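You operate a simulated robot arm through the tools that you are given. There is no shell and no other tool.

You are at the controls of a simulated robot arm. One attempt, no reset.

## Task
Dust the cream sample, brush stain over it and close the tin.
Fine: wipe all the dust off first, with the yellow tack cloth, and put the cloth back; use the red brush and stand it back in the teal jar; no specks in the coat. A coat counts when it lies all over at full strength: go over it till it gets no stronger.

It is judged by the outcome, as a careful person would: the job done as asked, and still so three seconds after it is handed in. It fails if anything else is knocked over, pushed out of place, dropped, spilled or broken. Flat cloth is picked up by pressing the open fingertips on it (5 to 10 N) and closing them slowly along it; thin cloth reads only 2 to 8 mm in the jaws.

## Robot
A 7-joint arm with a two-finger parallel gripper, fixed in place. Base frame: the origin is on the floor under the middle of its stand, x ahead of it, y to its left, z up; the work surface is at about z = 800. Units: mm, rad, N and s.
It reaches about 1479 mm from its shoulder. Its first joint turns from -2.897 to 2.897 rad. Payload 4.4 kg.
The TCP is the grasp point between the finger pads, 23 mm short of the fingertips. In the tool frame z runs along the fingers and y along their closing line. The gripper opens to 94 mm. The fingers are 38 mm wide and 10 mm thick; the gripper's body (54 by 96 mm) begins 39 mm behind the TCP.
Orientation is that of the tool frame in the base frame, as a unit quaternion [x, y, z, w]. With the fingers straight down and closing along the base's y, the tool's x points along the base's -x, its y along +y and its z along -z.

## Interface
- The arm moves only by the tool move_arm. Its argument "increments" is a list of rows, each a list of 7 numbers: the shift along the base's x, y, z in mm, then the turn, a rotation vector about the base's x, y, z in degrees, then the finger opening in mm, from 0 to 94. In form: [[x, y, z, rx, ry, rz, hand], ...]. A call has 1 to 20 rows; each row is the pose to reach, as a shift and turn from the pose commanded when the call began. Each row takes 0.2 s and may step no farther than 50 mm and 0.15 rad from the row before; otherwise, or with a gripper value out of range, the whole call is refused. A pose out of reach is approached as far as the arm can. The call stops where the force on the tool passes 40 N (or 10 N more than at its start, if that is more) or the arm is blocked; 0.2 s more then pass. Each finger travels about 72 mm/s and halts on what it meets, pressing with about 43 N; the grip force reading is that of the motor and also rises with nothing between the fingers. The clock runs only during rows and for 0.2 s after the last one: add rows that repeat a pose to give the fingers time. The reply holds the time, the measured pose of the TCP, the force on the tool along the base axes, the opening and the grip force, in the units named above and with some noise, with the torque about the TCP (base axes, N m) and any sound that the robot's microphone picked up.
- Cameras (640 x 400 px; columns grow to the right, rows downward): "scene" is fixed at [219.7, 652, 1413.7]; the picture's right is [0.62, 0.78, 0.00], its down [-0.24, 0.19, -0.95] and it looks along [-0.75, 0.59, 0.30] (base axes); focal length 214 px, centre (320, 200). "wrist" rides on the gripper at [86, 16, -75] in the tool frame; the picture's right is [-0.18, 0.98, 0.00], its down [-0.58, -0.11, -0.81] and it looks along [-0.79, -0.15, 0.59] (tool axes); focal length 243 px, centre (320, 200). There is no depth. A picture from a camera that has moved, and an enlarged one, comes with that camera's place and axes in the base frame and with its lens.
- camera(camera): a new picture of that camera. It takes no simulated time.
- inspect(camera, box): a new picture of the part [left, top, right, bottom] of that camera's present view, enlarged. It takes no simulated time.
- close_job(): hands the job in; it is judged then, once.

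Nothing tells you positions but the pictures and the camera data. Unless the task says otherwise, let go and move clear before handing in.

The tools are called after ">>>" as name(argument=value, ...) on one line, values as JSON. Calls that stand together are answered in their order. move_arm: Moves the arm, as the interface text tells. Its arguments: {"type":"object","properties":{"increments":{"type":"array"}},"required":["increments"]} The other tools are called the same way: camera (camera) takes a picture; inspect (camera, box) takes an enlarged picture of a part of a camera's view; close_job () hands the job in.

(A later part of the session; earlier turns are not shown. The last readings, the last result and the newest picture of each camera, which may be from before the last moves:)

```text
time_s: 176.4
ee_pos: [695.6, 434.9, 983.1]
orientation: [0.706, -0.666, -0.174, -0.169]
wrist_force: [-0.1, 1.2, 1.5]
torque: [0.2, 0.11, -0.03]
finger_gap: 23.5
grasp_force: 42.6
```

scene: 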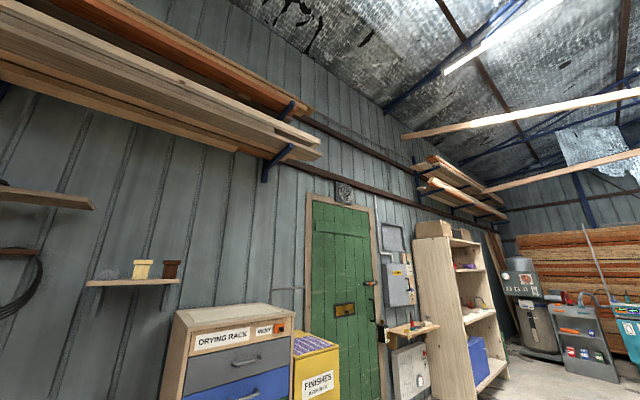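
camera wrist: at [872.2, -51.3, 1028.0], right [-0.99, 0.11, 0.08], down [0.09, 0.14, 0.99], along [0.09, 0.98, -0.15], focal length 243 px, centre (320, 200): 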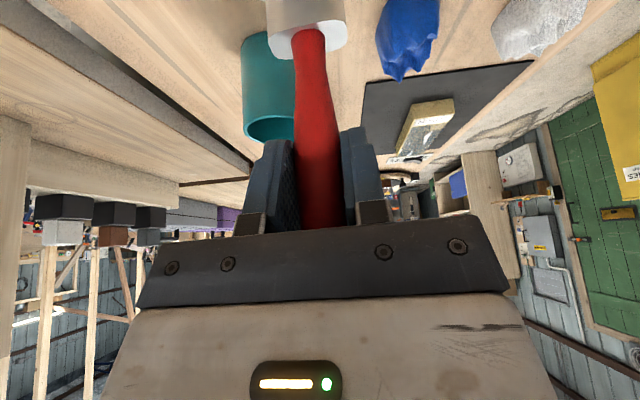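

>>> move_arm(increments=[[0.6, -10, -0.6, 0, 0, 0, 12], [1.2, -20, -0.8, 0, 0, 0, 12], [1.9, -33, -0.8, 0, 0, 0, 12], [1.9, -33, 12, 0, 0, 0, 12], [1.9, -33, 50, 0, 0, 0, 12], [1.9, -33, 98, 0, 0, 0, 12], [20, -69, 98, 0, 0, 0, 12], [40, -107, 98, 0, 0, 0, 12], [60, -145, 98, 0, 0, 0, 12], [80, -183, 98, 0, 0, 0, 12], [100, -221, 98, 0, 0, 0, 12], [120, -259, 98, 0, 0, 0, 12], [140, -297, 98, 0, 0, 0, 12], [160, -335, 98, 0, 0, 0, 12], [180, -370, 98, 0, 0, 0, 12], [186.5, -375.5, 60, 0, 0, 0, 12], [186.5, -375.5, 22, 0, 0, 0, 12], [186.5, -375.5, 18, 0, 0, 0, 12]])

>>> inspect(camera="wrist", box=[385, 90, 481, 160])

>>> inspect(camera="wrist", box=[400, 110, 448, 158])

```text
time_s: 180.2
ee_pos: [884.1, 58.8, 1000.5]
orientation: [0.705, -0.666, -0.175, -0.169]
wrist_force: [0.2, -0.3, -0.5]
torque: [0.01, -0.03, -0.01]
finger_gap: 23.2
grasp_force: 42.5
```

```text
5.71 times, centred on (433, 125) of wrist
camera zoom: at [873.3, -51.9, 1027.1], right [-0.99, 0.11, 0.08], down [0.09, 0.14, 0.99], along [0.09, 0.98, -0.15], focal length 1386 px, centre (-326, 629)
```

zoom: 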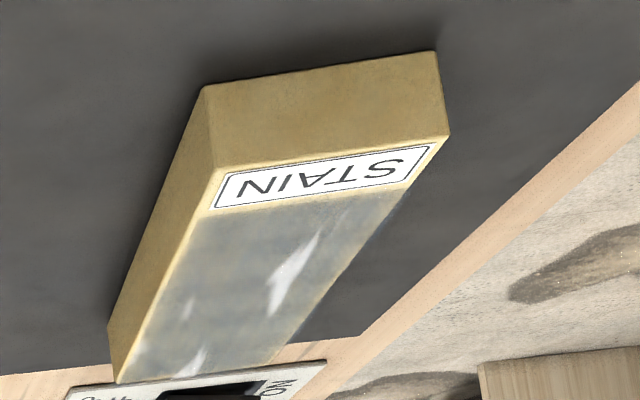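

```text
8.33 times, centred on (424, 134) of wrist
camera zoom: at [873.3, -51.9, 1027.1], right [-0.99, 0.11, 0.08], down [0.09, 0.14, 0.99], along [0.09, 0.98, -0.15], focal length 2022 px, centre (-547, 750)
```

zoom: 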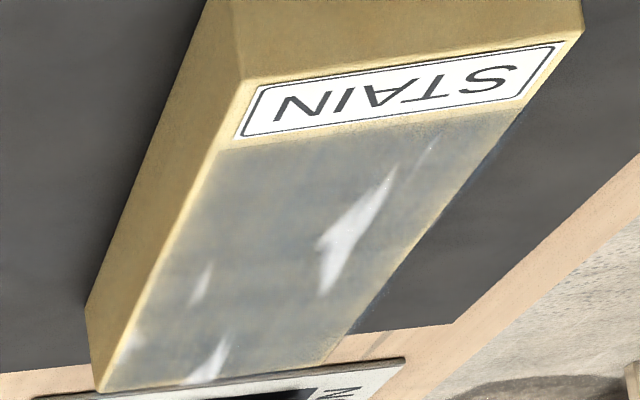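

The coat is building but still a bit uneven. I'll re-dip and do another round along the -x edge and back down the middle.

>>> move_arm(increments=[[-1, 0, -3, 0, 0, 0, 12], [-1, 0, -6, 0, 0, 0, 12], [-1, 0, -7.5, 0, 0, 0, 12], [-1, 0, -8.5, 0, 0, 0, 12], [-1, 0, -8.5, 0, 0, 0, 12]])

```text
time_s: 181.4
ee_pos: [882.5, 58.9, 992.6]
orientation: [0.706, -0.666, -0.174, -0.169]
wrist_force: [-0.9, 0.2, 3.5]
torque: [0.03, 0.09, 0.03]
finger_gap: 23.2
grasp_force: 42.4
```

>>> move_arm(increments=[[0, 0, 4, 0, 0, 0, 12], [0, 0, 12, 0, 0, 0, 12], [0, 0, 20, 0, 0, 0, 12], [0, 0, 20, 0, 0, 0, 12], [0, 0, 20, 0, 0, 0, 12], [0, 0, 50, 0, 0, 0, 12], [0, 0, 85, 0, 0, 0, 12], [-20, 33, 85, 0, 0, 0, 12], [-42, 70, 85, 0, 0, 0, 12], [-64, 106, 85, 0, 0, 0, 12], [-86, 142, 85, 0, 0, 0, 12], [-108, 178, 85, 0, 0, 0, 12], [-130, 215, 85, 0, 0, 0, 12], [-152, 252, 85, 0, 0, 0, 12], [-174, 288, 85, 0, 0, 0, 12], [-196, 325, 85, 0, 0, 0, 12], [-206, 341.2, 50, 0, 0, 0, 12], [-206, 341.2, 15, 0, 0, 0, 12], [-206, 341.2, -5, 0, 0, 0, 12], [-206, 341.2, -9, 0, 0, 0, 12]])

>>> move_arm(increments=[[0, 0, -0.7, 0, 0, 0, 12], [0, 0, -1.4, 0, 0, 0, 12], [0, 0, -1.4, 0, 0, 0, 12]])

```text
time_s: 185.6
ee_pos: [675.6, 401.1, 983.6]
orientation: [0.706, -0.666, -0.174, -0.169]
wrist_force: [0.2, 0.0, -0.4]
torque: [-0.03, 0.0, -0.02]
finger_gap: 23.1
grasp_force: 43.0
```

```text
time_s: 186.4
ee_pos: [676.1, 400.7, 982.9]
orientation: [0.706, -0.666, -0.174, -0.17]
wrist_force: [0.0, 1.3, 11.7]
torque: [0.14, 0.13, 0.03]
finger_gap: 23.4
grasp_force: 42.6
```

>>> move_arm(increments=[[-0.6, 10, 0.3, 0, 0, 0, 12], [-1.2, 20, 0.3, 0, 0, 0, 12], [-1.7, 30, 0.4, 0, 0, 0, 12], [-2.3, 40, 0.6, 0, 0, 0, 12]])

>>> move_arm(increments=[[-0.6, 10, 0.2, 0, 0, 0, 12], [-1.2, 20, 0.3, 0, 0, 0, 12], [-1.7, 30, 0.3, 0, 0, 0, 12], [-2.3, 40, 0.3, 0, 0, 0, 12]])

```text
time_s: 187.4
ee_pos: [672.9, 440.6, 982.6]
orientation: [0.705, -0.666, -0.174, -0.17]
wrist_force: [0.0, -2.7, 5.2]
torque: [-0.3, 0.09, 0.03]
finger_gap: 23.3
grasp_force: 42.6
```

```text
time_s: 188.4
ee_pos: [670.9, 480.4, 982.5]
orientation: [0.706, -0.665, -0.174, -0.168]
wrist_force: [0.4, 0.2, -1.5]
torque: [-0.02, -0.01, -0.03]
finger_gap: 23.2
grasp_force: 42.8
```

>>> move_arm(increments=[[0, 0, -0.6, 0, 0, 0, 12], [0.6, -10, -1.0, 0, 0, 0, 12], [1.2, -20, -1.1, 0, 0, 0, 12], [1.7, -30, -1.1, 0, 0, 0, 12]])

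```text
time_s: 189.4
ee_pos: [672.6, 451.4, 981.8]
orientation: [0.705, -0.666, -0.175, -0.169]
wrist_force: [-0.9, 5.9, 11.2]
torque: [0.82, 0.21, -0.05]
finger_gap: 23.3
grasp_force: 43.5
```

>>> move_arm(increments=[[-0.6, 10, 0.2, 0, 0, 0, 12], [-1.2, 20, 0.2, 0, 0, 0, 12], [-1.7, 30, 0.2, 0, 0, 0, 12], [-2.3, 40, 0.2, 0, 0, 0, 12]])

```text
time_s: 190.4
ee_pos: [671.2, 490.6, 983.0]
orientation: [0.705, -0.666, -0.174, -0.169]
wrist_force: [-0.1, -8.0, 17.1]
torque: [-0.99, 0.15, 0.01]
finger_gap: 23.4
grasp_force: 43.1
```

>>> move_arm(increments=[[-0.6, 10, 0.3, 0, 0, 0, 12], [-1.2, 20, 0.4, 0, 0, 0, 12], [-1.7, 30, 0.4, 0, 0, 0, 12], [-2.3, 40, 0.4, 0, 0, 0, 12]])

```text
time_s: 191.4
ee_pos: [668.5, 531.2, 983.9]
orientation: [0.705, -0.666, -0.174, -0.169]
wrist_force: [1.3, -4.5, 12.1]
torque: [-0.65, 0.01, 0.02]
finger_gap: 23.4
grasp_force: 43.2
```

>>> move_arm(increments=[[-0.6, 10, 0.1, 0, 0, 0, 12], [-1.2, 20, 0.1, 0, 0, 0, 12], [-1.7, 30, 0.1, 0, 0, 0, 12], [-2.3, 40, 0.0, 0, 0, 0, 12], [-2.9, 55, 0.0, 0, 0, 0, 12]])

```text
time_s: 192.6
ee_pos: [664.6, 586.2, 983.1]
orientation: [0.705, -0.666, -0.175, -0.169]
wrist_force: [0.0, -6.9, 13.3]
torque: [-0.92, 0.11, 0.06]
finger_gap: 23.5
grasp_force: 43.2
```

>>> move_arm(increments=[[8, 0, 0.3, 0, 0, 0, 12], [17, -1, 0.3, 0, 0, 0, 12], [18, -11, 0.0, 0, 0, 0, 12], [18.6, -21, 0, 0, 0, 0, 12], [19.2, -31, 0, 0, 0, 0, 12]])

```text
time_s: 193.8
ee_pos: [685.5, 557.0, 983.0]
orientation: [0.705, -0.666, -0.175, -0.169]
wrist_force: [0.0, 3.3, 7.7]
torque: [0.64, 0.2, -0.02]
finger_gap: 23.4
grasp_force: 43.4
```

>>> move_arm(increments=[[0.6, -10, 0, 0, 0, 0, 12], [1.2, -20, 0, 0, 0, 0, 12], [1.7, -30, 0, 0, 0, 0, 12], [2.3, -40, 0, 0, 0, 0, 12]])

```text
time_s: 194.8
ee_pos: [686.7, 515.2, 983.2]
orientation: [0.705, -0.666, -0.173, -0.169]
wrist_force: [-0.9, 5.5, 10.3]
torque: [0.8, 0.32, -0.07]
finger_gap: 23.4
grasp_force: 43.4
```

>>> move_arm(increments=[[0.6, -10, 0.1, 0, 0, 0, 12], [1.2, -20, 0.1, 0, 0, 0, 12], [1.7, -30, 0.1, 0, 0, 0, 12], [2.3, -40, 0.1, 0, 0, 0, 12]])

```text
time_s: 195.8
ee_pos: [689.3, 474.7, 982.8]
orientation: [0.705, -0.666, -0.175, -0.169]
wrist_force: [0.0, 3.5, 8.3]
torque: [0.64, 0.09, -0.04]
finger_gap: 23.2
grasp_force: 42.9
```

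>>> move_arm(increments=[[0.6, -10, 0, 0, 0, 0, 12], [1.2, -20, 0, 0, 0, 0, 12], [1.7, -30, 0, 0, 0, 0, 12], [2.3, -40, 0, 0, 0, 0, 12]])

```text
time_s: 196.8
ee_pos: [691.4, 434.5, 982.7]
orientation: [0.706, -0.666, -0.174, -0.169]
wrist_force: [-0.7, 2.2, 3.0]
torque: [0.33, 0.24, -0.03]
finger_gap: 23.3
grasp_force: 43.1
```

>>> move_arm(increments=[[0.6, -10, -0.4, 0, 0, 0, 12], [1.2, -20, -0.5, 0, 0, 0, 12], [1.9, -33, -0.5, 0, 0, 0, 12], [1.9, -33, 12, 0, 0, 0, 12], [1.9, -33, 50, 0, 0, 0, 12], [1.9, -33, 90, 0, 0, 0, 12], [22, -70, 90, 0, 0, 0, 12], [43, -108, 90, 0, 0, 0, 12], [64, -146, 90, 0, 0, 0, 12], [85, -184, 90, 0, 0, 0, 12], [108, -212, 85, 0, 0, 0, 12], [108, -212, 85, 0, 0, 0, 12]])

>>> camera(camera="wrist")

>>> inspect(camera="wrist", box=[345, 20, 473, 110])

```text
time_s: 199.4
ee_pos: [799.9, 221.4, 1066.1]
orientation: [0.705, -0.666, -0.175, -0.169]
wrist_force: [-0.3, 0.0, -1.1]
torque: [0.02, 0.01, 0.0]
finger_gap: 23.2
grasp_force: 43.5
```

```text
taken
camera wrist: at [790.7, 111.1, 1092.9], right [-0.99, 0.11, 0.08], down [0.1, 0.14, 0.99], along [0.09, 0.98, -0.15], focal length 243 px, centre (320, 200)
```

wrist: 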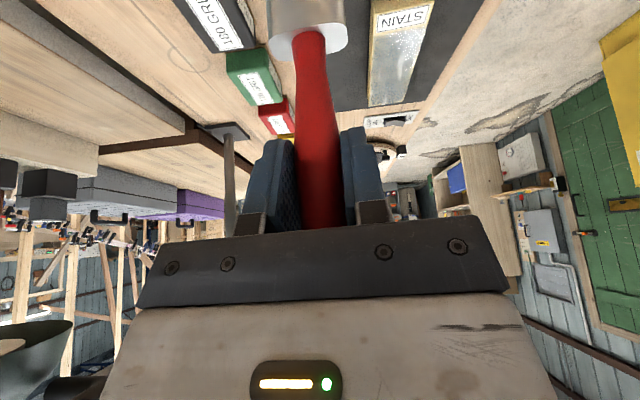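

```text
4.44 times, centred on (409, 65) of wrist
camera zoom: at [790.7, 111.1, 1092.9], right [-0.99, 0.11, 0.08], down [0.1, 0.14, 0.99], along [0.09, 0.98, -0.15], focal length 1078 px, centre (-76, 800)
```

zoom: 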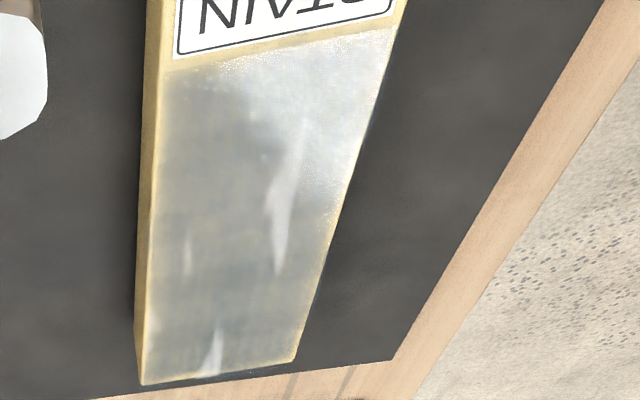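

>>> inspect(camera="wrist", box=[365, 30, 429, 70])

>>> inspect(camera="wrist", box=[365, 65, 429, 110])

```text
10.00 times, centred on (397, 50) of wrist
camera zoom: at [790.7, 111.1, 1092.9], right [-0.99, 0.11, 0.08], down [0.1, 0.14, 0.99], along [0.09, 0.98, -0.15], focal length 2426 px, centre (-450, 1700)
```

zoom: 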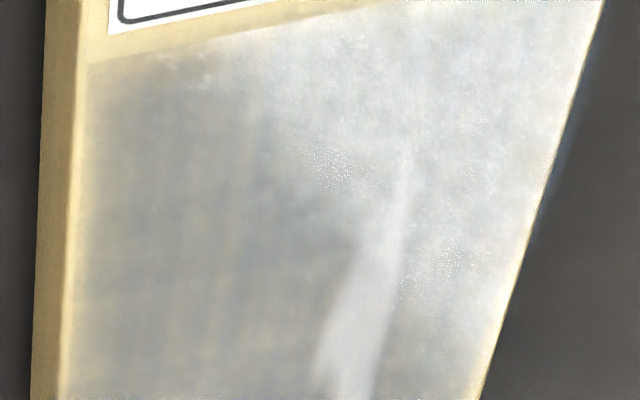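

```text
8.89 times, centred on (397, 88) of wrist
camera zoom: at [790.7, 111.1, 1092.9], right [-0.99, 0.11, 0.08], down [0.1, 0.14, 0.99], along [0.09, 0.98, -0.15], focal length 2157 px, centre (-364, 1200)
```

zoom: 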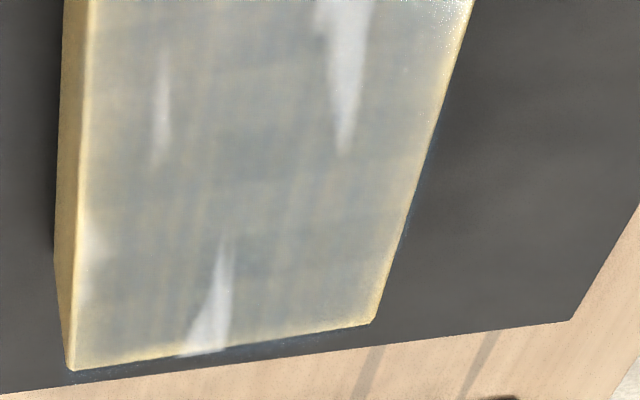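

The coat is grey with grain showing through. I'll do another full round, keeping the brush inside the edges, and compare from this same viewpoint.

>>> move_arm(increments=[[18, -36, 0, 0, 0, 0, 12], [36, -72, 0, 0, 0, 0, 12], [54, -108, 0, 0, 0, 0, 12], [72, -144, 0, 0, 0, 0, 12], [82, -162, -20, 0, 0, 0, 12], [82, -162, -50, 0, 0, 0, 12], [82, -162, -66, 0, 0, 0, 12], [82, -162, -71, 0, 0, 0, 12], [82, -162, -73, 0, 0, 0, 12], [82, -162, -73, 0, 0, 0, 12]])

```text
time_s: 201.6
ee_pos: [881.7, 60.6, 994.3]
orientation: [0.706, -0.666, -0.174, -0.169]
wrist_force: [0.8, 0.4, 0.0]
torque: [-0.01, 0.0, 0.01]
finger_gap: 23.2
grasp_force: 43.2
```

>>> move_arm(increments=[[0, 0, -1, 0, 0, 0, 12], [0, 0, -2, 0, 0, 0, 12], [0, 0, -2, 0, 0, 0, 12]])

```text
time_s: 202.4
ee_pos: [880.3, 61.1, 992.6]
orientation: [0.705, -0.666, -0.175, -0.169]
wrist_force: [0.1, -0.3, 0.9]
torque: [-0.03, 0.02, 0.0]
finger_gap: 23.3
grasp_force: 43.2
```

>>> move_arm(increments=[[0, 0, -0.8, 0, 0, 0, 12], [0, 0, -0.8, 0, 0, 0, 12], [0, 0, 4, 0, 0, 0, 12], [0, 0, 12, 0, 0, 0, 12], [0, 0, 20, 0, 0, 0, 12], [0, 0, 20, 0, 0, 0, 12], [0, 0, 50, 0, 0, 0, 12], [0, 0, 85, 0, 0, 0, 12], [-18, 38, 85, 0, 0, 0, 12], [-37, 76, 85, 0, 0, 0, 12], [-56, 114, 85, 0, 0, 0, 12], [-75, 152, 85, 0, 0, 0, 12], [-94, 190, 85, 0, 0, 0, 12], [-113, 228, 85, 0, 0, 0, 12], [-132, 266, 85, 0, 0, 0, 12], [-151, 304, 85, 0, 0, 0, 12], [-169, 342.3, 85, 0, 0, 0, 12], [-169, 342.3, 45, 0, 0, 0, 12], [-169, 342.3, 5, 0, 0, 0, 12], [-169, 342.3, -8, 0, 0, 0, 12]])

>>> move_arm(increments=[[0, 0, -0.7, 0, 0, 0, 12], [0, 0, -1.4, 0, 0, 0, 12], [0, 0, -1.4, 0, 0, 0, 12]])

```text
time_s: 206.6
ee_pos: [712.1, 402.7, 985.5]
orientation: [0.705, -0.666, -0.174, -0.169]
wrist_force: [-0.2, -0.2, -1.0]
torque: [0.04, -0.01, -0.01]
finger_gap: 23.0
grasp_force: 42.9
```

```text
time_s: 207.4
ee_pos: [711.4, 403.9, 983.3]
orientation: [0.706, -0.666, -0.175, -0.168]
wrist_force: [-0.6, -0.7, -0.3]
torque: [0.02, 0.0, -0.02]
finger_gap: 23.2
grasp_force: 42.6
```

>>> move_arm(increments=[[0, 0, -0.7, 0, 0, 0, 12], [0, 0, -1.2, 0, 0, 0, 12], [0, 0, -1.2, 0, 0, 0, 12]])

```text
time_s: 208.2
ee_pos: [711.6, 403.7, 983.6]
orientation: [0.705, -0.666, -0.175, -0.169]
wrist_force: [-0.5, -1.1, 7.3]
torque: [-0.01, 0.14, 0.02]
finger_gap: 23.3
grasp_force: 42.7
```

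>>> move_arm(increments=[[-0.6, 10, 0.1, 0, 0, 0, 12], [-1.2, 20, 0.1, 0, 0, 0, 12], [-1.7, 30, 0.1, 0, 0, 0, 12], [-2.3, 40, 0.1, 0, 0, 0, 12], [-2.9, 50, 0.2, 0, 0, 0, 12]])

```text
time_s: 209.4
ee_pos: [709.7, 453.1, 982.7]
orientation: [0.705, -0.666, -0.175, -0.169]
wrist_force: [-0.4, -6.3, 14.0]
torque: [-0.71, 0.18, 0.06]
finger_gap: 23.3
grasp_force: 42.4
```

>>> move_arm(increments=[[-0.6, 10, 0.2, 0, 0, 0, 12], [-1.2, 20, 0.2, 0, 0, 0, 12], [-1.7, 30, 0.2, 0, 0, 0, 12], [-2.3, 40, 0.2, 0, 0, 0, 12], [-2.9, 50, 0.2, 0, 0, 0, 12]])

```text
time_s: 210.6
ee_pos: [706.1, 502.8, 982.1]
orientation: [0.705, -0.666, -0.174, -0.169]
wrist_force: [0.6, -5.8, 14.7]
torque: [-0.76, 0.17, 0.05]
finger_gap: 23.4
grasp_force: 43.0
```

>>> move_arm(increments=[[-0.6, 10, 0.2, 0, 0, 0, 12], [-1.2, 20, 0.2, 0, 0, 0, 12], [-1.7, 30, 0.1, 0, 0, 0, 12], [-2.3, 40, 0.1, 0, 0, 0, 12], [-2.9, 50, 0.0, 0, 0, 0, 12], [-3.6, 62, 0, 0, 0, 0, 12], [-4.6, 80, 0, 0, 0, 0, 12]])

```text
time_s: 212.2
ee_pos: [700.7, 583.1, 982.7]
orientation: [0.706, -0.666, -0.175, -0.168]
wrist_force: [0.1, -5.7, 12.2]
torque: [-0.75, 0.15, 0.07]
finger_gap: 23.3
grasp_force: 43.2
```

>>> move_arm(increments=[[-8, -3, 0, 0, 0, 0, 12], [-7.5, -13, 0, 0, 0, 0, 12], [-7, -23, -0.1, 0, 0, 0, 12], [-6.4, -33, -0.1, 0, 0, 0, 12], [-5.8, -43, -0.1, 0, 0, 0, 12], [-5.2, -53, -0.1, 0, 0, 0, 12]])

```text
time_s: 213.6
ee_pos: [696.4, 528.7, 982.1]
orientation: [0.705, -0.666, -0.174, -0.17]
wrist_force: [0.2, 5.1, 10.7]
torque: [0.86, 0.2, -0.09]
finger_gap: 23.4
grasp_force: 42.9
```

>>> move_arm(increments=[[0.6, -10, 0, 0, 0, 0, 12], [1.2, -20, 0, 0, 0, 0, 12], [1.7, -30, 0, 0, 0, 0, 12], [2.3, -40, 0, 0, 0, 0, 12], [2.9, -50, 0, 0, 0, 0, 12]])

```text
time_s: 214.8
ee_pos: [698.6, 479.5, 981.7]
orientation: [0.705, -0.666, -0.174, -0.169]
wrist_force: [0.2, 4.5, 11.2]
torque: [0.8, 0.07, -0.09]
finger_gap: 23.4
grasp_force: 43.2
```

>>> move_arm(increments=[[0.6, -10, 0, 0, 0, 0, 12], [1.2, -20, 0, 0, 0, 0, 12], [1.7, -30, 0, 0, 0, 0, 12], [2.3, -40, 0, 0, 0, 0, 12], [2.9, -50, 0, 0, 0, 0, 12]])

```text
time_s: 216.0
ee_pos: [701.7, 429.9, 981.9]
orientation: [0.706, -0.666, -0.174, -0.168]
wrist_force: [0.5, 4.1, 8.9]
torque: [0.68, 0.12, -0.06]
finger_gap: 23.0
grasp_force: 43.7
```

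>>> move_arm(increments=[[0.6, -10, 0, 0, 0, 0, 12], [1.2, -20, 0, 0, 0, 0, 12], [1.7, -28, 0, 0, 0, 0, 12], [1.7, -28, 12, 0, 0, 0, 12], [1.7, -28, 50, 0, 0, 0, 12], [1.7, -28, 92, 0, 0, 0, 12], [21, -66, 92, 0, 0, 0, 12], [40, -104, 92, 0, 0, 0, 12], [60, -142, 92, 0, 0, 0, 12], [80, -180, 92, 0, 0, 0, 12], [100, -218, 92, 0, 0, 0, 12], [120, -256, 92, 0, 0, 0, 12], [140, -294, 92, 0, 0, 0, 12], [160, -332, 92, 0, 0, 0, 12], [180.3, -370, 85, 0, 0, 0, 12], [180.3, -370, 48, 0, 0, 0, 12], [180.3, -370, 18, 0, 0, 0, 12], [180.3, -370, 13, 0, 0, 0, 12], [180.3, -370, 12, 0, 0, 0, 12]])

>>> move_arm(increments=[[0, 0, -0.7, 0, 0, 0, 12], [0, 0, -1.4, 0, 0, 0, 12], [0, 0, -1.4, 0, 0, 0, 12]])

```text
time_s: 220.0
ee_pos: [882.3, 60.1, 994.5]
orientation: [0.705, -0.666, -0.174, -0.169]
wrist_force: [0.6, -0.5, -0.6]
torque: [-0.02, 0.0, 0.02]
finger_gap: 23.3
grasp_force: 42.6
```

```text
time_s: 220.8
ee_pos: [883.1, 59.9, 994.7]
orientation: [0.705, -0.666, -0.174, -0.169]
wrist_force: [0.4, -0.1, -0.7]
torque: [0.01, -0.01, -0.01]
finger_gap: 23.3
grasp_force: 43.4
```

>>> move_arm(increments=[[0, 0, -0.7, 0, 0, 0, 12], [0, 0, -1.4, 0, 0, 0, 12], [0, 0, -1.6, 0, 0, 0, 12]])

```text
time_s: 221.6
ee_pos: [882.6, 59.2, 992.1]
orientation: [0.705, -0.666, -0.173, -0.169]
wrist_force: [-0.7, -0.9, 11.7]
torque: [0.02, 0.24, 0.05]
finger_gap: 23.2
grasp_force: 42.5
```

>>> move_arm(increments=[[0, 0, 4, 0, 0, 0, 12], [0, 0, 12, 0, 0, 0, 12], [0, 0, 20, 0, 0, 0, 12], [0, 0, 20, 0, 0, 0, 12], [0, 0, 50, 0, 0, 0, 12], [0, 0, 85, 0, 0, 0, 12], [-20, 34, 85, 0, 0, 0, 12], [-42, 72, 85, 0, 0, 0, 12], [-64, 110, 85, 0, 0, 0, 12], [-86, 148, 85, 0, 0, 0, 12], [-108, 186, 85, 0, 0, 0, 12], [-130, 224, 85, 0, 0, 0, 12], [-152, 262, 85, 0, 0, 0, 12], [-174, 300, 85, 0, 0, 0, 12], [-196, 338, 85, 0, 0, 0, 12], [-197.8, 340.7, 45, 0, 0, 0, 12], [-197.8, 340.7, 5, 0, 0, 0, 12], [-197.8, 340.7, -7, 0, 0, 0, 12], [-197.8, 340.7, -8.5, 0, 0, 0, 12]])

>>> move_arm(increments=[[0, 0, -0.7, 0, 0, 0, 12], [0, 0, -1.4, 0, 0, 0, 12], [0, 0, -1.4, 0, 0, 0, 12]])

```text
time_s: 225.6
ee_pos: [684.2, 399.6, 983.1]
orientation: [0.705, -0.666, -0.174, -0.169]
wrist_force: [0.5, -0.8, 0.9]
torque: [-0.03, 0.07, -0.01]
finger_gap: 23.5
grasp_force: 42.8
```

```text
time_s: 226.4
ee_pos: [686.0, 400.0, 982.6]
orientation: [0.705, -0.666, -0.174, -0.17]
wrist_force: [-1.5, -0.7, 12.6]
torque: [0.05, 0.35, 0.03]
finger_gap: 23.2
grasp_force: 43.3
```

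>>> move_arm(increments=[[-0.6, 10, 0.4, 0, 0, 0, 12], [-1.2, 20, 0.4, 0, 0, 0, 12], [-1.7, 30, 0.4, 0, 0, 0, 12], [-2.3, 40, 0.4, 0, 0, 0, 12], [-2.9, 50, 0.4, 0, 0, 0, 12]])

```text
time_s: 227.6
ee_pos: [681.3, 450.0, 981.7]
orientation: [0.706, -0.666, -0.174, -0.168]
wrist_force: [0.1, -6.6, 14.6]
torque: [-0.8, 0.08, 0.07]
finger_gap: 23.2
grasp_force: 42.7
```

>>> move_arm(increments=[[-0.6, 10, 0.2, 0, 0, 0, 12], [-1.2, 20, 0.2, 0, 0, 0, 12], [-1.7, 30, 0.2, 0, 0, 0, 12], [-2.3, 40, 0.2, 0, 0, 0, 12], [-2.9, 50, 0.2, 0, 0, 0, 12]])

```text
time_s: 228.8
ee_pos: [679.5, 499.5, 982.3]
orientation: [0.706, -0.665, -0.175, -0.169]
wrist_force: [0.6, -4.7, 11.9]
torque: [-0.69, 0.05, 0.09]
finger_gap: 23.4
grasp_force: 43.2
```

>>> move_arm(increments=[[-0.6, 10, 0.1, 0, 0, 0, 12], [-1.2, 20, 0.1, 0, 0, 0, 12], [-1.7, 30, 0.0, 0, 0, 0, 12], [-2.3, 40, 0.0, 0, 0, 0, 12], [-2.9, 50, -0.1, 0, 0, 0, 12], [-3.6, 62, -0.1, 0, 0, 0, 12], [-4.8, 83, -0.1, 0, 0, 0, 12]])

```text
time_s: 230.4
ee_pos: [673.8, 583.6, 983.0]
orientation: [0.705, -0.666, -0.175, -0.169]
wrist_force: [-0.4, -6.0, 10.8]
torque: [-0.65, 0.15, 0.06]
finger_gap: 23.3
grasp_force: 42.7
```

Good contact throughout. Now back along w≈-5.

>>> move_arm(increments=[[9, -3, 0, 0, 0, 0, 12], [9.6, -13, -0.1, 0, 0, 0, 12], [10.2, -23, -0.1, 0, 0, 0, 12], [10.8, -33, -0.1, 0, 0, 0, 12], [11.4, -43, -0.1, 0, 0, 0, 12], [12, -53, -0.1, 0, 0, 0, 12]])

>>> move_arm(increments=[[0.6, -10, -0.1, 0, 0, 0, 12], [1.2, -20, -0.1, 0, 0, 0, 12], [1.7, -30, -0.1, 0, 0, 0, 12], [2.3, -40, -0.1, 0, 0, 0, 12], [2.9, -50, -0.1, 0, 0, 0, 12]])

```text
time_s: 231.8
ee_pos: [687.3, 531.5, 982.2]
orientation: [0.706, -0.666, -0.175, -0.168]
wrist_force: [-0.6, 5.4, 11.3]
torque: [0.8, 0.17, -0.04]
finger_gap: 23.1
grasp_force: 43.4
```

```text
time_s: 233.0
ee_pos: [689.7, 480.4, 983.0]
orientation: [0.706, -0.666, -0.174, -0.169]
wrist_force: [-0.3, 3.9, 11.4]
torque: [0.81, 0.19, -0.04]
finger_gap: 23.3
grasp_force: 43.3
```

>>> move_arm(increments=[[0.6, -10, 0, 0, 0, 0, 12], [1.2, -20, 0, 0, 0, 0, 12], [1.7, -30, 0, 0, 0, 0, 12], [2.3, -40, 0, 0, 0, 0, 12], [2.9, -50, 0, 0, 0, 0, 12]])

>>> move_arm(increments=[[0.6, -10, 0, 0, 0, 0, 12], [1.2, -20, 0, 0, 0, 0, 12], [1.7, -28, 0, 0, 0, 0, 12], [1.7, -28, 12, 0, 0, 0, 12], [1.7, -28, 50, 0, 0, 0, 12], [1.7, -28, 85, 0, 0, 0, 12], [22, -66, 85, 0, 0, 0, 12], [43, -104, 85, 0, 0, 0, 12], [64, -142, 85, 0, 0, 0, 12], [85, -180, 85, 0, 0, 0, 12], [107.5, -209, 84, 0, 0, 0, 12], [107.5, -209, 84, 0, 0, 0, 12]])

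>>> camera(camera="wrist")

>>> inspect(camera="wrist", box=[345, 20, 473, 110])

```text
time_s: 234.2
ee_pos: [693.5, 431.1, 982.2]
orientation: [0.706, -0.666, -0.174, -0.169]
wrist_force: [-1.3, 5.9, 15.6]
torque: [1.04, 0.33, -0.04]
finger_gap: 23.2
grasp_force: 43.2
```

```text
time_s: 236.8
ee_pos: [799.5, 221.7, 1065.8]
orientation: [0.706, -0.666, -0.174, -0.169]
wrist_force: [-0.4, 1.3, -1.6]
torque: [-0.04, -0.01, 0.01]
finger_gap: 23.2
grasp_force: 43.1
```

```text
taken
camera wrist: at [791.0, 110.3, 1091.9], right [-0.99, 0.11, 0.08], down [0.1, 0.14, 0.99], along [0.09, 0.98, -0.15], focal length 243 px, centre (320, 200)
```

wrist: 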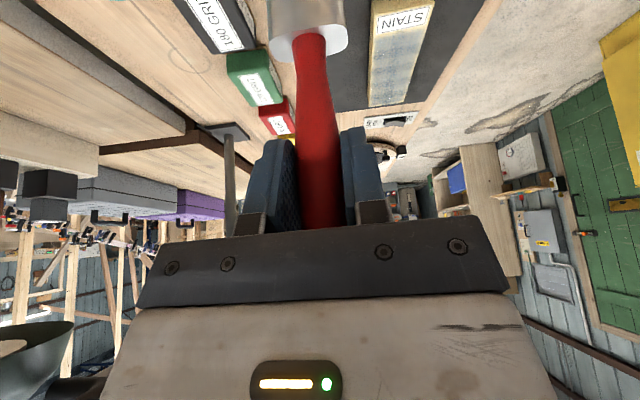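

```text
4.44 times, centred on (409, 65) of wrist
camera zoom: at [791.0, 110.3, 1091.9], right [-0.99, 0.11, 0.08], down [0.1, 0.14, 0.99], along [0.09, 0.98, -0.15], focal length 1078 px, centre (-76, 800)
```

zoom: 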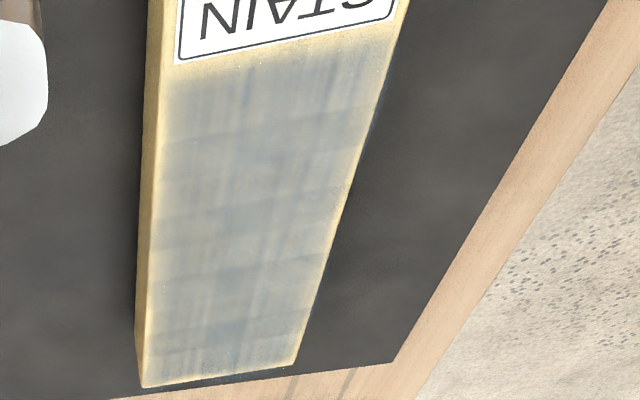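

>>> inspect(camera="wrist", box=[365, 25, 429, 70])

>>> inspect(camera="wrist", box=[365, 65, 429, 110])

```text
8.89 times, centred on (397, 48) of wrist
camera zoom: at [791.0, 110.3, 1091.9], right [-0.99, 0.11, 0.08], down [0.1, 0.14, 0.99], along [0.09, 0.98, -0.15], focal length 2157 px, centre (-364, 1556)
```

zoom: 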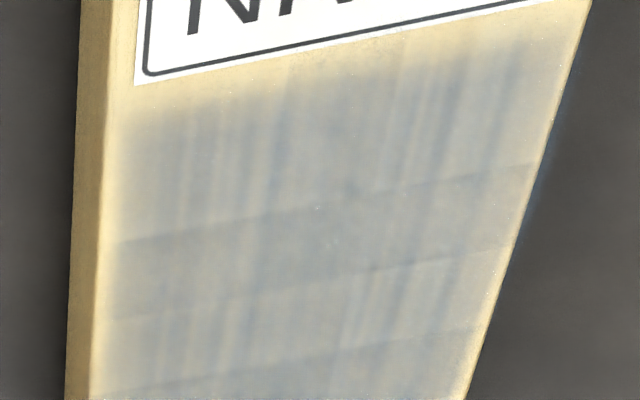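

```text
8.89 times, centred on (397, 88) of wrist
camera zoom: at [791.0, 110.3, 1091.9], right [-0.99, 0.11, 0.08], down [0.1, 0.14, 0.99], along [0.09, 0.98, -0.15], focal length 2157 px, centre (-364, 1200)
```

zoom: 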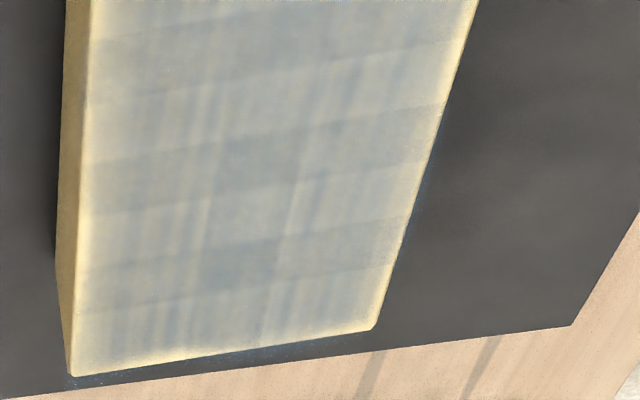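

The coat is still thin and streaky, and it's visibly darker wherever the brush paused. I'll dip with a longer dwell and make much slower strokes to reach full strength.

>>> move_arm(increments=[[18, -36, 0, 0, 0, 0, 12], [36, -72, 0, 0, 0, 0, 12], [54, -108, 0, 0, 0, 0, 12], [72, -144, 0, 0, 0, 0, 12], [82.5, -162, -20, 0, 0, 0, 12], [82.5, -162, -50, 0, 0, 0, 12], [82.5, -162, -66, 0, 0, 0, 12], [82.5, -162, -72, 0, 0, 0, 12], [82.5, -162, -73, 0, 0, 0, 12], [82.5, -162, -73.7, 0, 0, 0, 12], [82.5, -162, -74.4, 0, 0, 0, 12], [82.5, -162, -74.4, 0, 0, 0, 12]])

```text
time_s: 239.4
ee_pos: [881.6, 59.7, 992.7]
orientation: [0.705, -0.666, -0.174, -0.17]
wrist_force: [1.1, -1.4, 12.5]
torque: [-0.19, 0.13, 0.03]
finger_gap: 23.3
grasp_force: 43.1
```

>>> move_arm(increments=[[0, 0, 0.3, 0, 0, 0, 12], [0, 0, 0.3, 0, 0, 0, 12], [0, 0, 0.3, 0, 0, 0, 12], [0, 0, 0.3, 0, 0, 0, 12], [0, 0, 0.3, 0, 0, 0, 12], [0, 0, 0.3, 0, 0, 0, 12], [0, 0, 0.3, 0, 0, 0, 12], [0, 0, 0.3, 0, 0, 0, 12], [0, 0, 4, 0, 0, 0, 12], [0, 0, 10, 0, 0, 0, 12], [0, 0, 18, 0, 0, 0, 12], [0, 0, 18, 0, 0, 0, 12], [0, 0, 18, 0, 0, 0, 12], [0, 0, 18, 0, 0, 0, 12], [0, 0, 18, 0, 0, 0, 12], [0, 0, 50, 0, 0, 0, 12], [0, 0, 85, 0, 0, 0, 12], [0, 0, 85, 0, 0, 0, 12]])

```text
time_s: 243.2
ee_pos: [882.2, 59.8, 1076.3]
orientation: [0.706, -0.666, -0.174, -0.169]
wrist_force: [-0.1, -0.7, -0.1]
torque: [0.02, 0.02, 0.02]
finger_gap: 23.3
grasp_force: 43.1
```

>>> move_arm(increments=[[-18, 38, 0, 0, 0, 0, 12], [-36, 76, 0, 0, 0, 0, 12], [-54, 114, 0, 0, 0, 0, 12], [-72, 152, 0, 0, 0, 0, 12], [-90, 190, 0, 0, 0, 0, 12], [-108, 228, 0, 0, 0, 0, 12], [-126, 266, 0, 0, 0, 0, 12], [-144, 304, 0, 0, 0, 0, 12], [-165.7, 342.7, 0, 0, 0, 0, 12], [-165.7, 342.7, -40, 0, 0, 0, 12], [-165.7, 342.7, -80, 0, 0, 0, 12], [-165.7, 342.7, -91, 0, 0, 0, 12], [-165.7, 342.7, -93, 0, 0, 0, 12], [-165.7, 342.7, -93, 0, 0, 0, 12]])

>>> move_arm(increments=[[0, 0, -0.7, 0, 0, 0, 12], [0, 0, -1.2, 0, 0, 0, 12], [0, 0, -1.2, 0, 0, 0, 12]])

```text
time_s: 246.2
ee_pos: [716.4, 401.4, 983.2]
orientation: [0.706, -0.666, -0.174, -0.169]
wrist_force: [-0.8, -0.5, -0.2]
torque: [0.01, -0.01, 0.0]
finger_gap: 23.2
grasp_force: 43.6
```

```text
time_s: 247.0
ee_pos: [717.4, 402.4, 982.1]
orientation: [0.705, -0.666, -0.175, -0.169]
wrist_force: [0.2, -0.3, 7.4]
torque: [0.13, 0.12, -0.02]
finger_gap: 23.4
grasp_force: 42.9
```

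Now a slow stroke forward along the +x half at about 12 mm/s.

>>> move_arm(increments=[[0, 0, 0, 0, 0, 0, 12], [-0.1, 2.5, 0, 0, 0, 0, 12], [-0.3, 5, 0, 0, 0, 0, 12], [-0.4, 7.5, 0, 0, 0, 0, 12], [-0.6, 10, 0, 0, 0, 0, 12], [-0.7, 12.5, 0, 0, 0, 0, 12], [-0.9, 15, 0, 0, 0, 0, 12], [-1.0, 17.5, 0, 0, 0, 0, 12], [-1.2, 20, 0, 0, 0, 0, 12], [-1.3, 22.5, 0, 0, 0, 0, 12], [-1.4, 25, 0, 0, 0, 0, 12], [-1.6, 27.5, 0, 0, 0, 0, 12], [-1.7, 30, 0, 0, 0, 0, 12], [-1.9, 32.5, 0, 0, 0, 0, 12], [-2.0, 35, 0, 0, 0, 0, 12], [-2.2, 37.5, 0, 0, 0, 0, 12], [-2.3, 40, 0, 0, 0, 0, 12], [-2.4, 42.5, 0, 0, 0, 0, 12], [-2.6, 45, 0, 0, 0, 0, 12], [-2.7, 47.5, 0, 0, 0, 0, 12]])

```text
time_s: 251.2
ee_pos: [713.9, 449.4, 982.4]
orientation: [0.706, -0.666, -0.175, -0.169]
wrist_force: [-1.0, -3.9, 11.0]
torque: [-0.41, 0.2, 0.04]
finger_gap: 22.9
grasp_force: 43.0
```

>>> move_arm(increments=[[-0.1, 2.5, 0.1, 0, 0, 0, 12], [-0.3, 5, 0.1, 0, 0, 0, 12], [-0.4, 7.5, 0.1, 0, 0, 0, 12], [-0.6, 10, 0.1, 0, 0, 0, 12], [-0.7, 12.5, 0.1, 0, 0, 0, 12], [-0.9, 15, 0.1, 0, 0, 0, 12], [-1.0, 17.5, 0.1, 0, 0, 0, 12], [-1.2, 20, 0.1, 0, 0, 0, 12], [-1.3, 22.5, 0.1, 0, 0, 0, 12], [-1.4, 25, 0.1, 0, 0, 0, 12], [-1.6, 27.5, 0.1, 0, 0, 0, 12], [-1.7, 30, 0.1, 0, 0, 0, 12], [-1.9, 32.5, 0.1, 0, 0, 0, 12], [-2.0, 35, 0.1, 0, 0, 0, 12], [-2.2, 37.5, 0.1, 0, 0, 0, 12], [-2.3, 40, 0.1, 0, 0, 0, 12], [-2.4, 42.5, 0.1, 0, 0, 0, 12], [-2.6, 45, 0.1, 0, 0, 0, 12], [-2.7, 47.5, 0.1, 0, 0, 0, 12], [-2.9, 50, 0.1, 0, 0, 0, 12]])

```text
time_s: 255.4
ee_pos: [710.3, 500.6, 982.1]
orientation: [0.705, -0.666, -0.174, -0.169]
wrist_force: [-0.2, -1.4, 5.7]
torque: [-0.22, 0.11, 0.04]
finger_gap: 23.2
grasp_force: 43.4
```

>>> move_arm(increments=[[-0.1, 2.5, -0.3, 0, 0, 0, 12], [-0.3, 5, -0.3, 0, 0, 0, 12], [-0.4, 7.5, -0.3, 0, 0, 0, 12], [-0.6, 10, -0.3, 0, 0, 0, 12], [-0.7, 12.5, -0.3, 0, 0, 0, 12], [-0.9, 15, -0.3, 0, 0, 0, 12], [-1.0, 17.5, -0.3, 0, 0, 0, 12], [-1.2, 20, -0.3, 0, 0, 0, 12], [-1.3, 22.5, -0.3, 0, 0, 0, 12], [-1.4, 25, -0.3, 0, 0, 0, 12], [-1.6, 27.5, -0.3, 0, 0, 0, 12], [-1.7, 30, -0.3, 0, 0, 0, 12], [-1.9, 32.5, -0.3, 0, 0, 0, 12], [-2.0, 35, -0.3, 0, 0, 0, 12], [-2.2, 37.5, -0.3, 0, 0, 0, 12], [-2.3, 40, -0.3, 0, 0, 0, 12], [-2.4, 42.5, -0.3, 0, 0, 0, 12], [-2.6, 45, -0.3, 0, 0, 0, 12], [-2.7, 47.5, -0.3, 0, 0, 0, 12], [-2.9, 50, -0.3, 0, 0, 0, 12]])

```text
time_s: 259.6
ee_pos: [707.3, 549.3, 981.1]
orientation: [0.705, -0.666, -0.174, -0.169]
wrist_force: [0.8, -2.4, 9.2]
torque: [-0.46, 0.03, 0.06]
finger_gap: 23.2
grasp_force: 42.9
```

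>>> move_arm(increments=[[-0.1, 2.5, 0, 0, 0, 0, 12], [-0.3, 5, 0, 0, 0, 0, 12], [-0.4, 7.5, 0, 0, 0, 0, 12], [-0.6, 10, 0, 0, 0, 0, 12], [-0.7, 12.5, 0, 0, 0, 0, 12], [-0.9, 15, 0, 0, 0, 0, 12], [-1.0, 17.5, 0, 0, 0, 0, 12], [-1.2, 20, 0, 0, 0, 0, 12], [-1.3, 22.5, 0, 0, 0, 0, 12], [-1.4, 25, 0, 0, 0, 0, 12], [-1.6, 27.5, 0, 0, 0, 0, 12], [-1.7, 30, 0, 0, 0, 0, 12], [-1.9, 32.5, 0, 0, 0, 0, 12], [-2.1, 35.5, 0, 0, 0, 0, 12], [-2.1, 35.5, 0, 0, 0, 0, 12], [-2.1, 35.5, 0, 0, 0, 0, 12]])

```text
time_s: 263.0
ee_pos: [704.9, 585.6, 981.9]
orientation: [0.705, -0.666, -0.175, -0.169]
wrist_force: [0.1, 0.1, 6.8]
torque: [-0.01, 0.13, -0.03]
finger_gap: 23.2
grasp_force: 42.8
```

I'll lift and check what difference the slow stroke made.

>>> move_arm(increments=[[0, 0, 10, 0, 0, 0, 12], [0, 0, 45, 0, 0, 0, 12], [0, 0, 84, 0, 0, 0, 12], [10, -38, 84, 0, 0, 0, 12], [20, -76, 84, 0, 0, 0, 12], [30, -114, 84, 0, 0, 0, 12], [40, -152, 84, 0, 0, 0, 12], [50, -190, 84, 0, 0, 0, 12], [60, -228, 84, 0, 0, 0, 12], [70, -266, 84, 0, 0, 0, 12], [80, -304, 84, 0, 0, 0, 12], [90, -342, 84, 0, 0, 0, 12], [95, -364, 84, 0, 0, 0, 12], [95, -364, 84, 0, 0, 0, 12]])

>>> inspect(camera="wrist", box=[345, 20, 473, 110])

>>> inspect(camera="wrist", box=[365, 25, 429, 70])

```text
time_s: 266.0
ee_pos: [799.7, 221.2, 1067.2]
orientation: [0.705, -0.666, -0.175, -0.17]
wrist_force: [-0.7, -0.4, -0.1]
torque: [0.01, 0.0, -0.01]
finger_gap: 23.2
grasp_force: 42.7
```

```text
4.44 times, centred on (409, 65) of wrist
camera zoom: at [791.5, 109.4, 1092.8], right [-0.99, 0.11, 0.08], down [0.1, 0.14, 0.99], along [0.09, 0.98, -0.15], focal length 1078 px, centre (-76, 800)
```

zoom: 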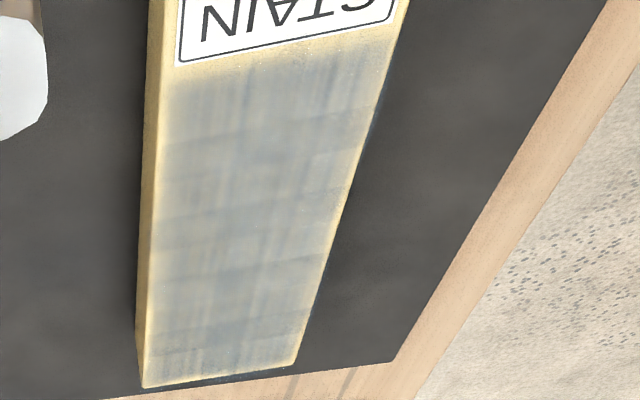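

```text
8.89 times, centred on (397, 48) of wrist
camera zoom: at [791.5, 109.4, 1092.8], right [-0.99, 0.11, 0.08], down [0.1, 0.14, 0.99], along [0.09, 0.98, -0.15], focal length 2157 px, centre (-364, 1556)
```

zoom: 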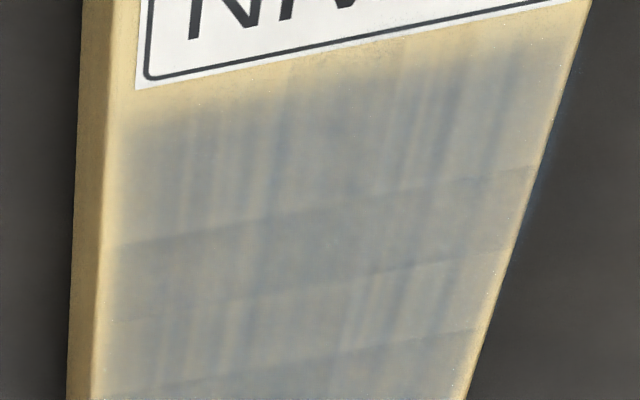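

The slow stroke changed nothing visible, so either the brush wasn't loaded or the coat can't take more. I'll check the tin and the state of the stain.

>>> move_arm(increments=[[10, -40, 5, 0, 0, 0, 12], [20, -80, 10, 0, 0, 0, 12], [30, -120, 15, 0, 0, 0, 12], [40, -160, 20, 0, 0, 0, 12], [40, -200, 20, 0, 0, 0, 12], [40, -240, 20, 0, 0, 0, 12], [40, -280, 20, 0, 0, 0, 12], [40, -320, 20, 0, 0, 0, 12], [40, -320, 20, 0, 0, 0, 12]])

>>> camera(camera="wrist")

```text
time_s: 268.0
ee_pos: [841.1, -100.4, 1086.8]
orientation: [0.705, -0.666, -0.174, -0.169]
wrist_force: [0.0, 0.4, -0.8]
torque: [0.02, 0.0, -0.01]
finger_gap: 23.5
grasp_force: 42.6
```

```text
taken
camera wrist: at [832.2, -210.2, 1112.6], right [-0.99, 0.11, 0.08], down [0.1, 0.14, 0.99], along [0.09, 0.98, -0.15], focal length 243 px, centre (320, 200)
```

wrist: 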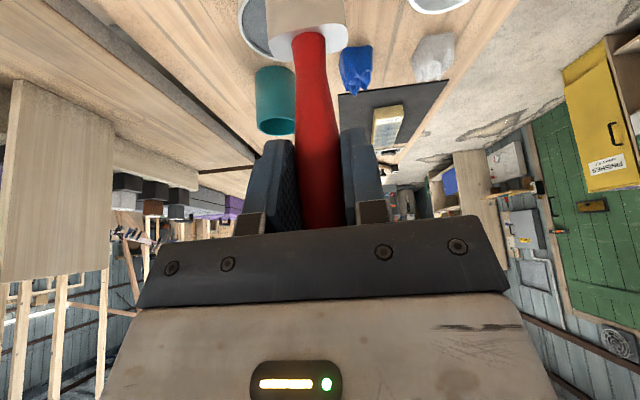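

>>> move_arm(increments=[[-35, -20, 0, 0, 0, 0, 12], [-70, -40, 0, 0, 0, 0, 12], [-80, -60, 0, 0, 0, 0, 12], [-80, -60, 0, 0, 0, 0, 12]])

>>> camera(camera="wrist")

>>> inspect(camera="wrist", box=[160, 0, 288, 100])

```text
time_s: 269.0
ee_pos: [760.1, -159.1, 1086.6]
orientation: [0.706, -0.665, -0.175, -0.169]
wrist_force: [0.1, -0.4, -0.8]
torque: [0.01, 0.0, 0.02]
finger_gap: 23.1
grasp_force: 43.3
```

```text
taken
camera wrist: at [751.3, -269.9, 1112.5], right [-0.99, 0.11, 0.08], down [0.1, 0.14, 0.99], along [0.09, 0.98, -0.15], focal length 243 px, centre (320, 200)
```

wrist: 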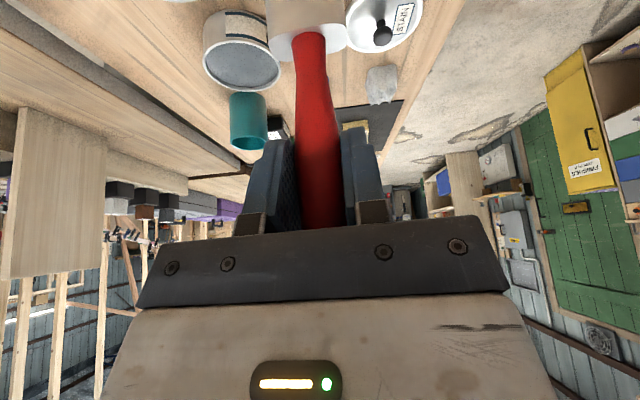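

```text
4.00 times, centred on (224, 50) of wrist
camera zoom: at [751.3, -269.9, 1112.5], right [-0.99, 0.11, 0.08], down [0.1, 0.14, 0.99], along [0.09, 0.98, -0.15], focal length 970 px, centre (704, 800)
```

zoom: 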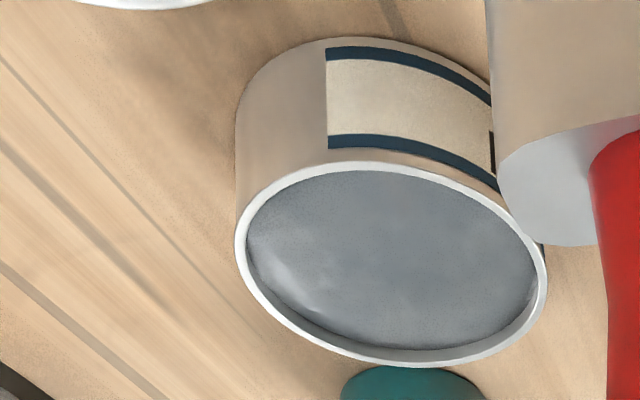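

The tin is unmoved at (883, 57) and still full. I'll return above it, compare the coat from the same viewpoint as before, and re-dip.

>>> move_arm(increments=[[18, 33, 0, 0, 0, 0, 12], [36, 66, 0, 0, 0, 0, 12], [54, 99, 0, 0, 0, 0, 12], [72, 132, 0, 0, 0, 0, 12], [90, 165, 0, 0, 0, 0, 12], [108, 198, 0, 0, 0, 0, 12], [122, 218.5, -20, 0, 0, 0, 12], [122, 218.5, -60, 0, 0, 0, 12], [122, 218.5, -85, 0, 0, 0, 12], [122, 218.5, -85, 0, 0, 0, 12]])

>>> inspect(camera="wrist", box=[385, 90, 481, 160])

>>> inspect(camera="wrist", box=[400, 110, 448, 158])

```text
time_s: 271.2
ee_pos: [884.0, 59.3, 1001.3]
orientation: [0.706, -0.666, -0.174, -0.169]
wrist_force: [0.5, -0.6, -0.4]
torque: [0.01, -0.05, -0.02]
finger_gap: 23.2
grasp_force: 43.0
```

```text
5.71 times, centred on (433, 125) of wrist
camera zoom: at [874.0, -51.4, 1027.1], right [-0.99, 0.11, 0.08], down [0.1, 0.14, 0.99], along [0.09, 0.98, -0.15], focal length 1386 px, centre (-326, 629)
```

zoom: 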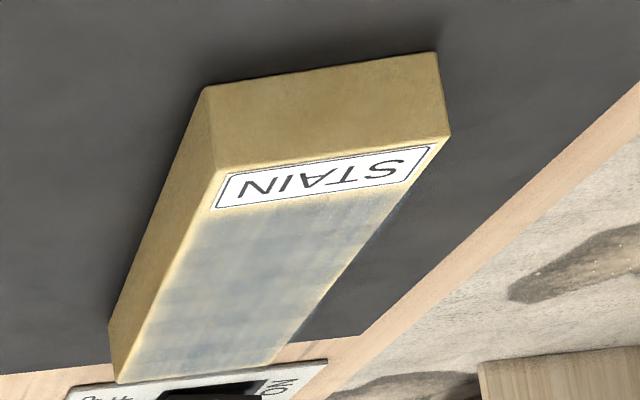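

```text
8.33 times, centred on (424, 134) of wrist
camera zoom: at [874.0, -51.4, 1027.1], right [-0.99, 0.11, 0.08], down [0.1, 0.14, 0.99], along [0.09, 0.98, -0.15], focal length 2022 px, centre (-547, 750)
```

zoom: 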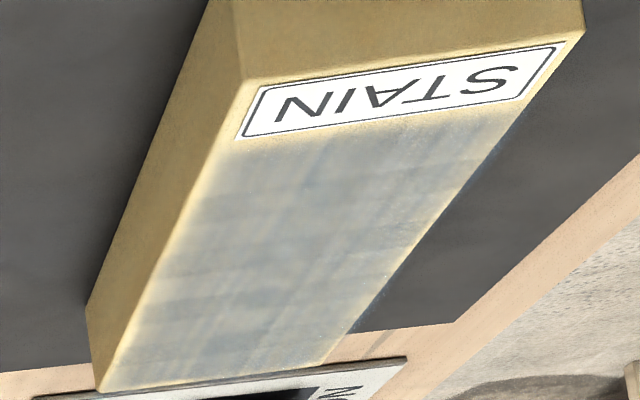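

The coat now looks matte and lighter, as though it has dried. I'll make a firmer dip, stroke only the -x half and compare the two sides.

>>> move_arm(increments=[[-1, 0, -4, 0, 0, 0, 12], [-1, 0, -7, 0, 0, 0, 12], [-1, 0, -8.5, 0, 0, 0, 12], [-1, 0, -9.5, 0, 0, 0, 12], [-1, 0, -10, 0, 0, 0, 12], [-1, 0, -10, 0, 0, 0, 12]])

```text
time_s: 272.6
ee_pos: [882.5, 58.7, 991.8]
orientation: [0.706, -0.666, -0.173, -0.17]
wrist_force: [-0.3, -0.1, 21.1]
torque: [0.21, 0.22, 0.0]
finger_gap: 23.4
grasp_force: 42.9
```

>>> move_arm(increments=[[0, 0, 0.5, 0, 0, 0, 12], [0, 0, 0.5, 0, 0, 0, 12], [0, 0, 0.5, 0, 0, 0, 12], [0, 0, 0.5, 0, 0, 0, 12], [0, 0, 10, 0, 0, 0, 12], [0, 0, 20, 0, 0, 0, 12], [0, 0, 50, 0, 0, 0, 12], [0, 0, 85, 0, 0, 0, 12], [-22, 37, 85, 0, 0, 0, 12], [-44, 75, 85, 0, 0, 0, 12], [-66, 113, 85, 0, 0, 0, 12], [-88, 150, 85, 0, 0, 0, 12], [-110, 187, 85, 0, 0, 0, 12], [-132, 224, 85, 0, 0, 0, 12], [-154, 261, 85, 0, 0, 0, 12], [-176, 298, 85, 0, 0, 0, 12], [-198, 335, 85, 0, 0, 0, 12], [-202, 341.6, 45, 0, 0, 0, 12], [-202, 341.6, 5, 0, 0, 0, 12], [-202, 341.6, -6.5, 0, 0, 0, 12]])

>>> move_arm(increments=[[0, 0, -0.8, 0, 0, 0, 12], [0, 0, -1.6, 0, 0, 0, 12], [0, 0, -2.0, 0, 0, 0, 12]])

```text
time_s: 276.8
ee_pos: [679.3, 401.6, 983.9]
orientation: [0.705, -0.666, -0.175, -0.17]
wrist_force: [-0.4, 0.6, 0.0]
torque: [0.03, 0.0, -0.01]
finger_gap: 23.5
grasp_force: 43.1
```

```text
time_s: 277.6
ee_pos: [679.2, 401.3, 981.8]
orientation: [0.705, -0.666, -0.174, -0.168]
wrist_force: [-0.3, -0.1, -0.3]
torque: [0.02, 0.01, 0.0]
finger_gap: 23.3
grasp_force: 43.0
```

>>> move_arm(increments=[[0, 0, -0.8, 0, 0, 0, 12], [0, 0, -1.5, 0, 0, 0, 12], [0, 0, -1.5, 0, 0, 0, 12]])

```text
time_s: 278.4
ee_pos: [680.8, 401.7, 981.8]
orientation: [0.705, -0.666, -0.174, -0.17]
wrist_force: [-0.1, 0.1, 15.2]
torque: [0.14, 0.15, -0.01]
finger_gap: 23.2
grasp_force: 42.7
```

Contact is about 15 N. I'll make a steady stroke down the -x half.

>>> move_arm(increments=[[-0.3, 5, 0.2, 0, 0, 0, 12], [-0.6, 10, 0.3, 0, 0, 0, 12], [-0.9, 15, 0.3, 0, 0, 0, 12], [-1.2, 20, 0.3, 0, 0, 0, 12], [-1.4, 25, 0.3, 0, 0, 0, 12], [-1.7, 30, 0.3, 0, 0, 0, 12], [-2.0, 35, 0.3, 0, 0, 0, 12], [-2.3, 40, 0.3, 0, 0, 0, 12], [-2.6, 45, 0.3, 0, 0, 0, 12], [-2.9, 50, 0.3, 0, 0, 0, 12]])

>>> move_arm(increments=[[-0.3, 5, 0.1, 0, 0, 0, 12], [-0.6, 10, 0.2, 0, 0, 0, 12], [-0.9, 15, 0.2, 0, 0, 0, 12], [-1.2, 20, 0.2, 0, 0, 0, 12], [-1.4, 25, 0.2, 0, 0, 0, 12], [-1.7, 30, 0.2, 0, 0, 0, 12], [-2.0, 35, 0.2, 0, 0, 0, 12], [-2.3, 40, 0.2, 0, 0, 0, 12], [-2.6, 45, 0.2, 0, 0, 0, 12], [-2.9, 50, 0.2, 0, 0, 0, 12]])

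```text
time_s: 280.6
ee_pos: [677.1, 451.8, 982.8]
orientation: [0.705, -0.666, -0.174, -0.169]
wrist_force: [0.4, -6.3, 24.0]
torque: [-0.81, 0.12, 0.04]
finger_gap: 23.3
grasp_force: 42.9
```

```text
time_s: 282.8
ee_pos: [673.4, 501.6, 981.6]
orientation: [0.706, -0.666, -0.174, -0.168]
wrist_force: [0.8, -5.0, 16.0]
torque: [-0.62, 0.04, 0.03]
finger_gap: 23.2
grasp_force: 42.6
```

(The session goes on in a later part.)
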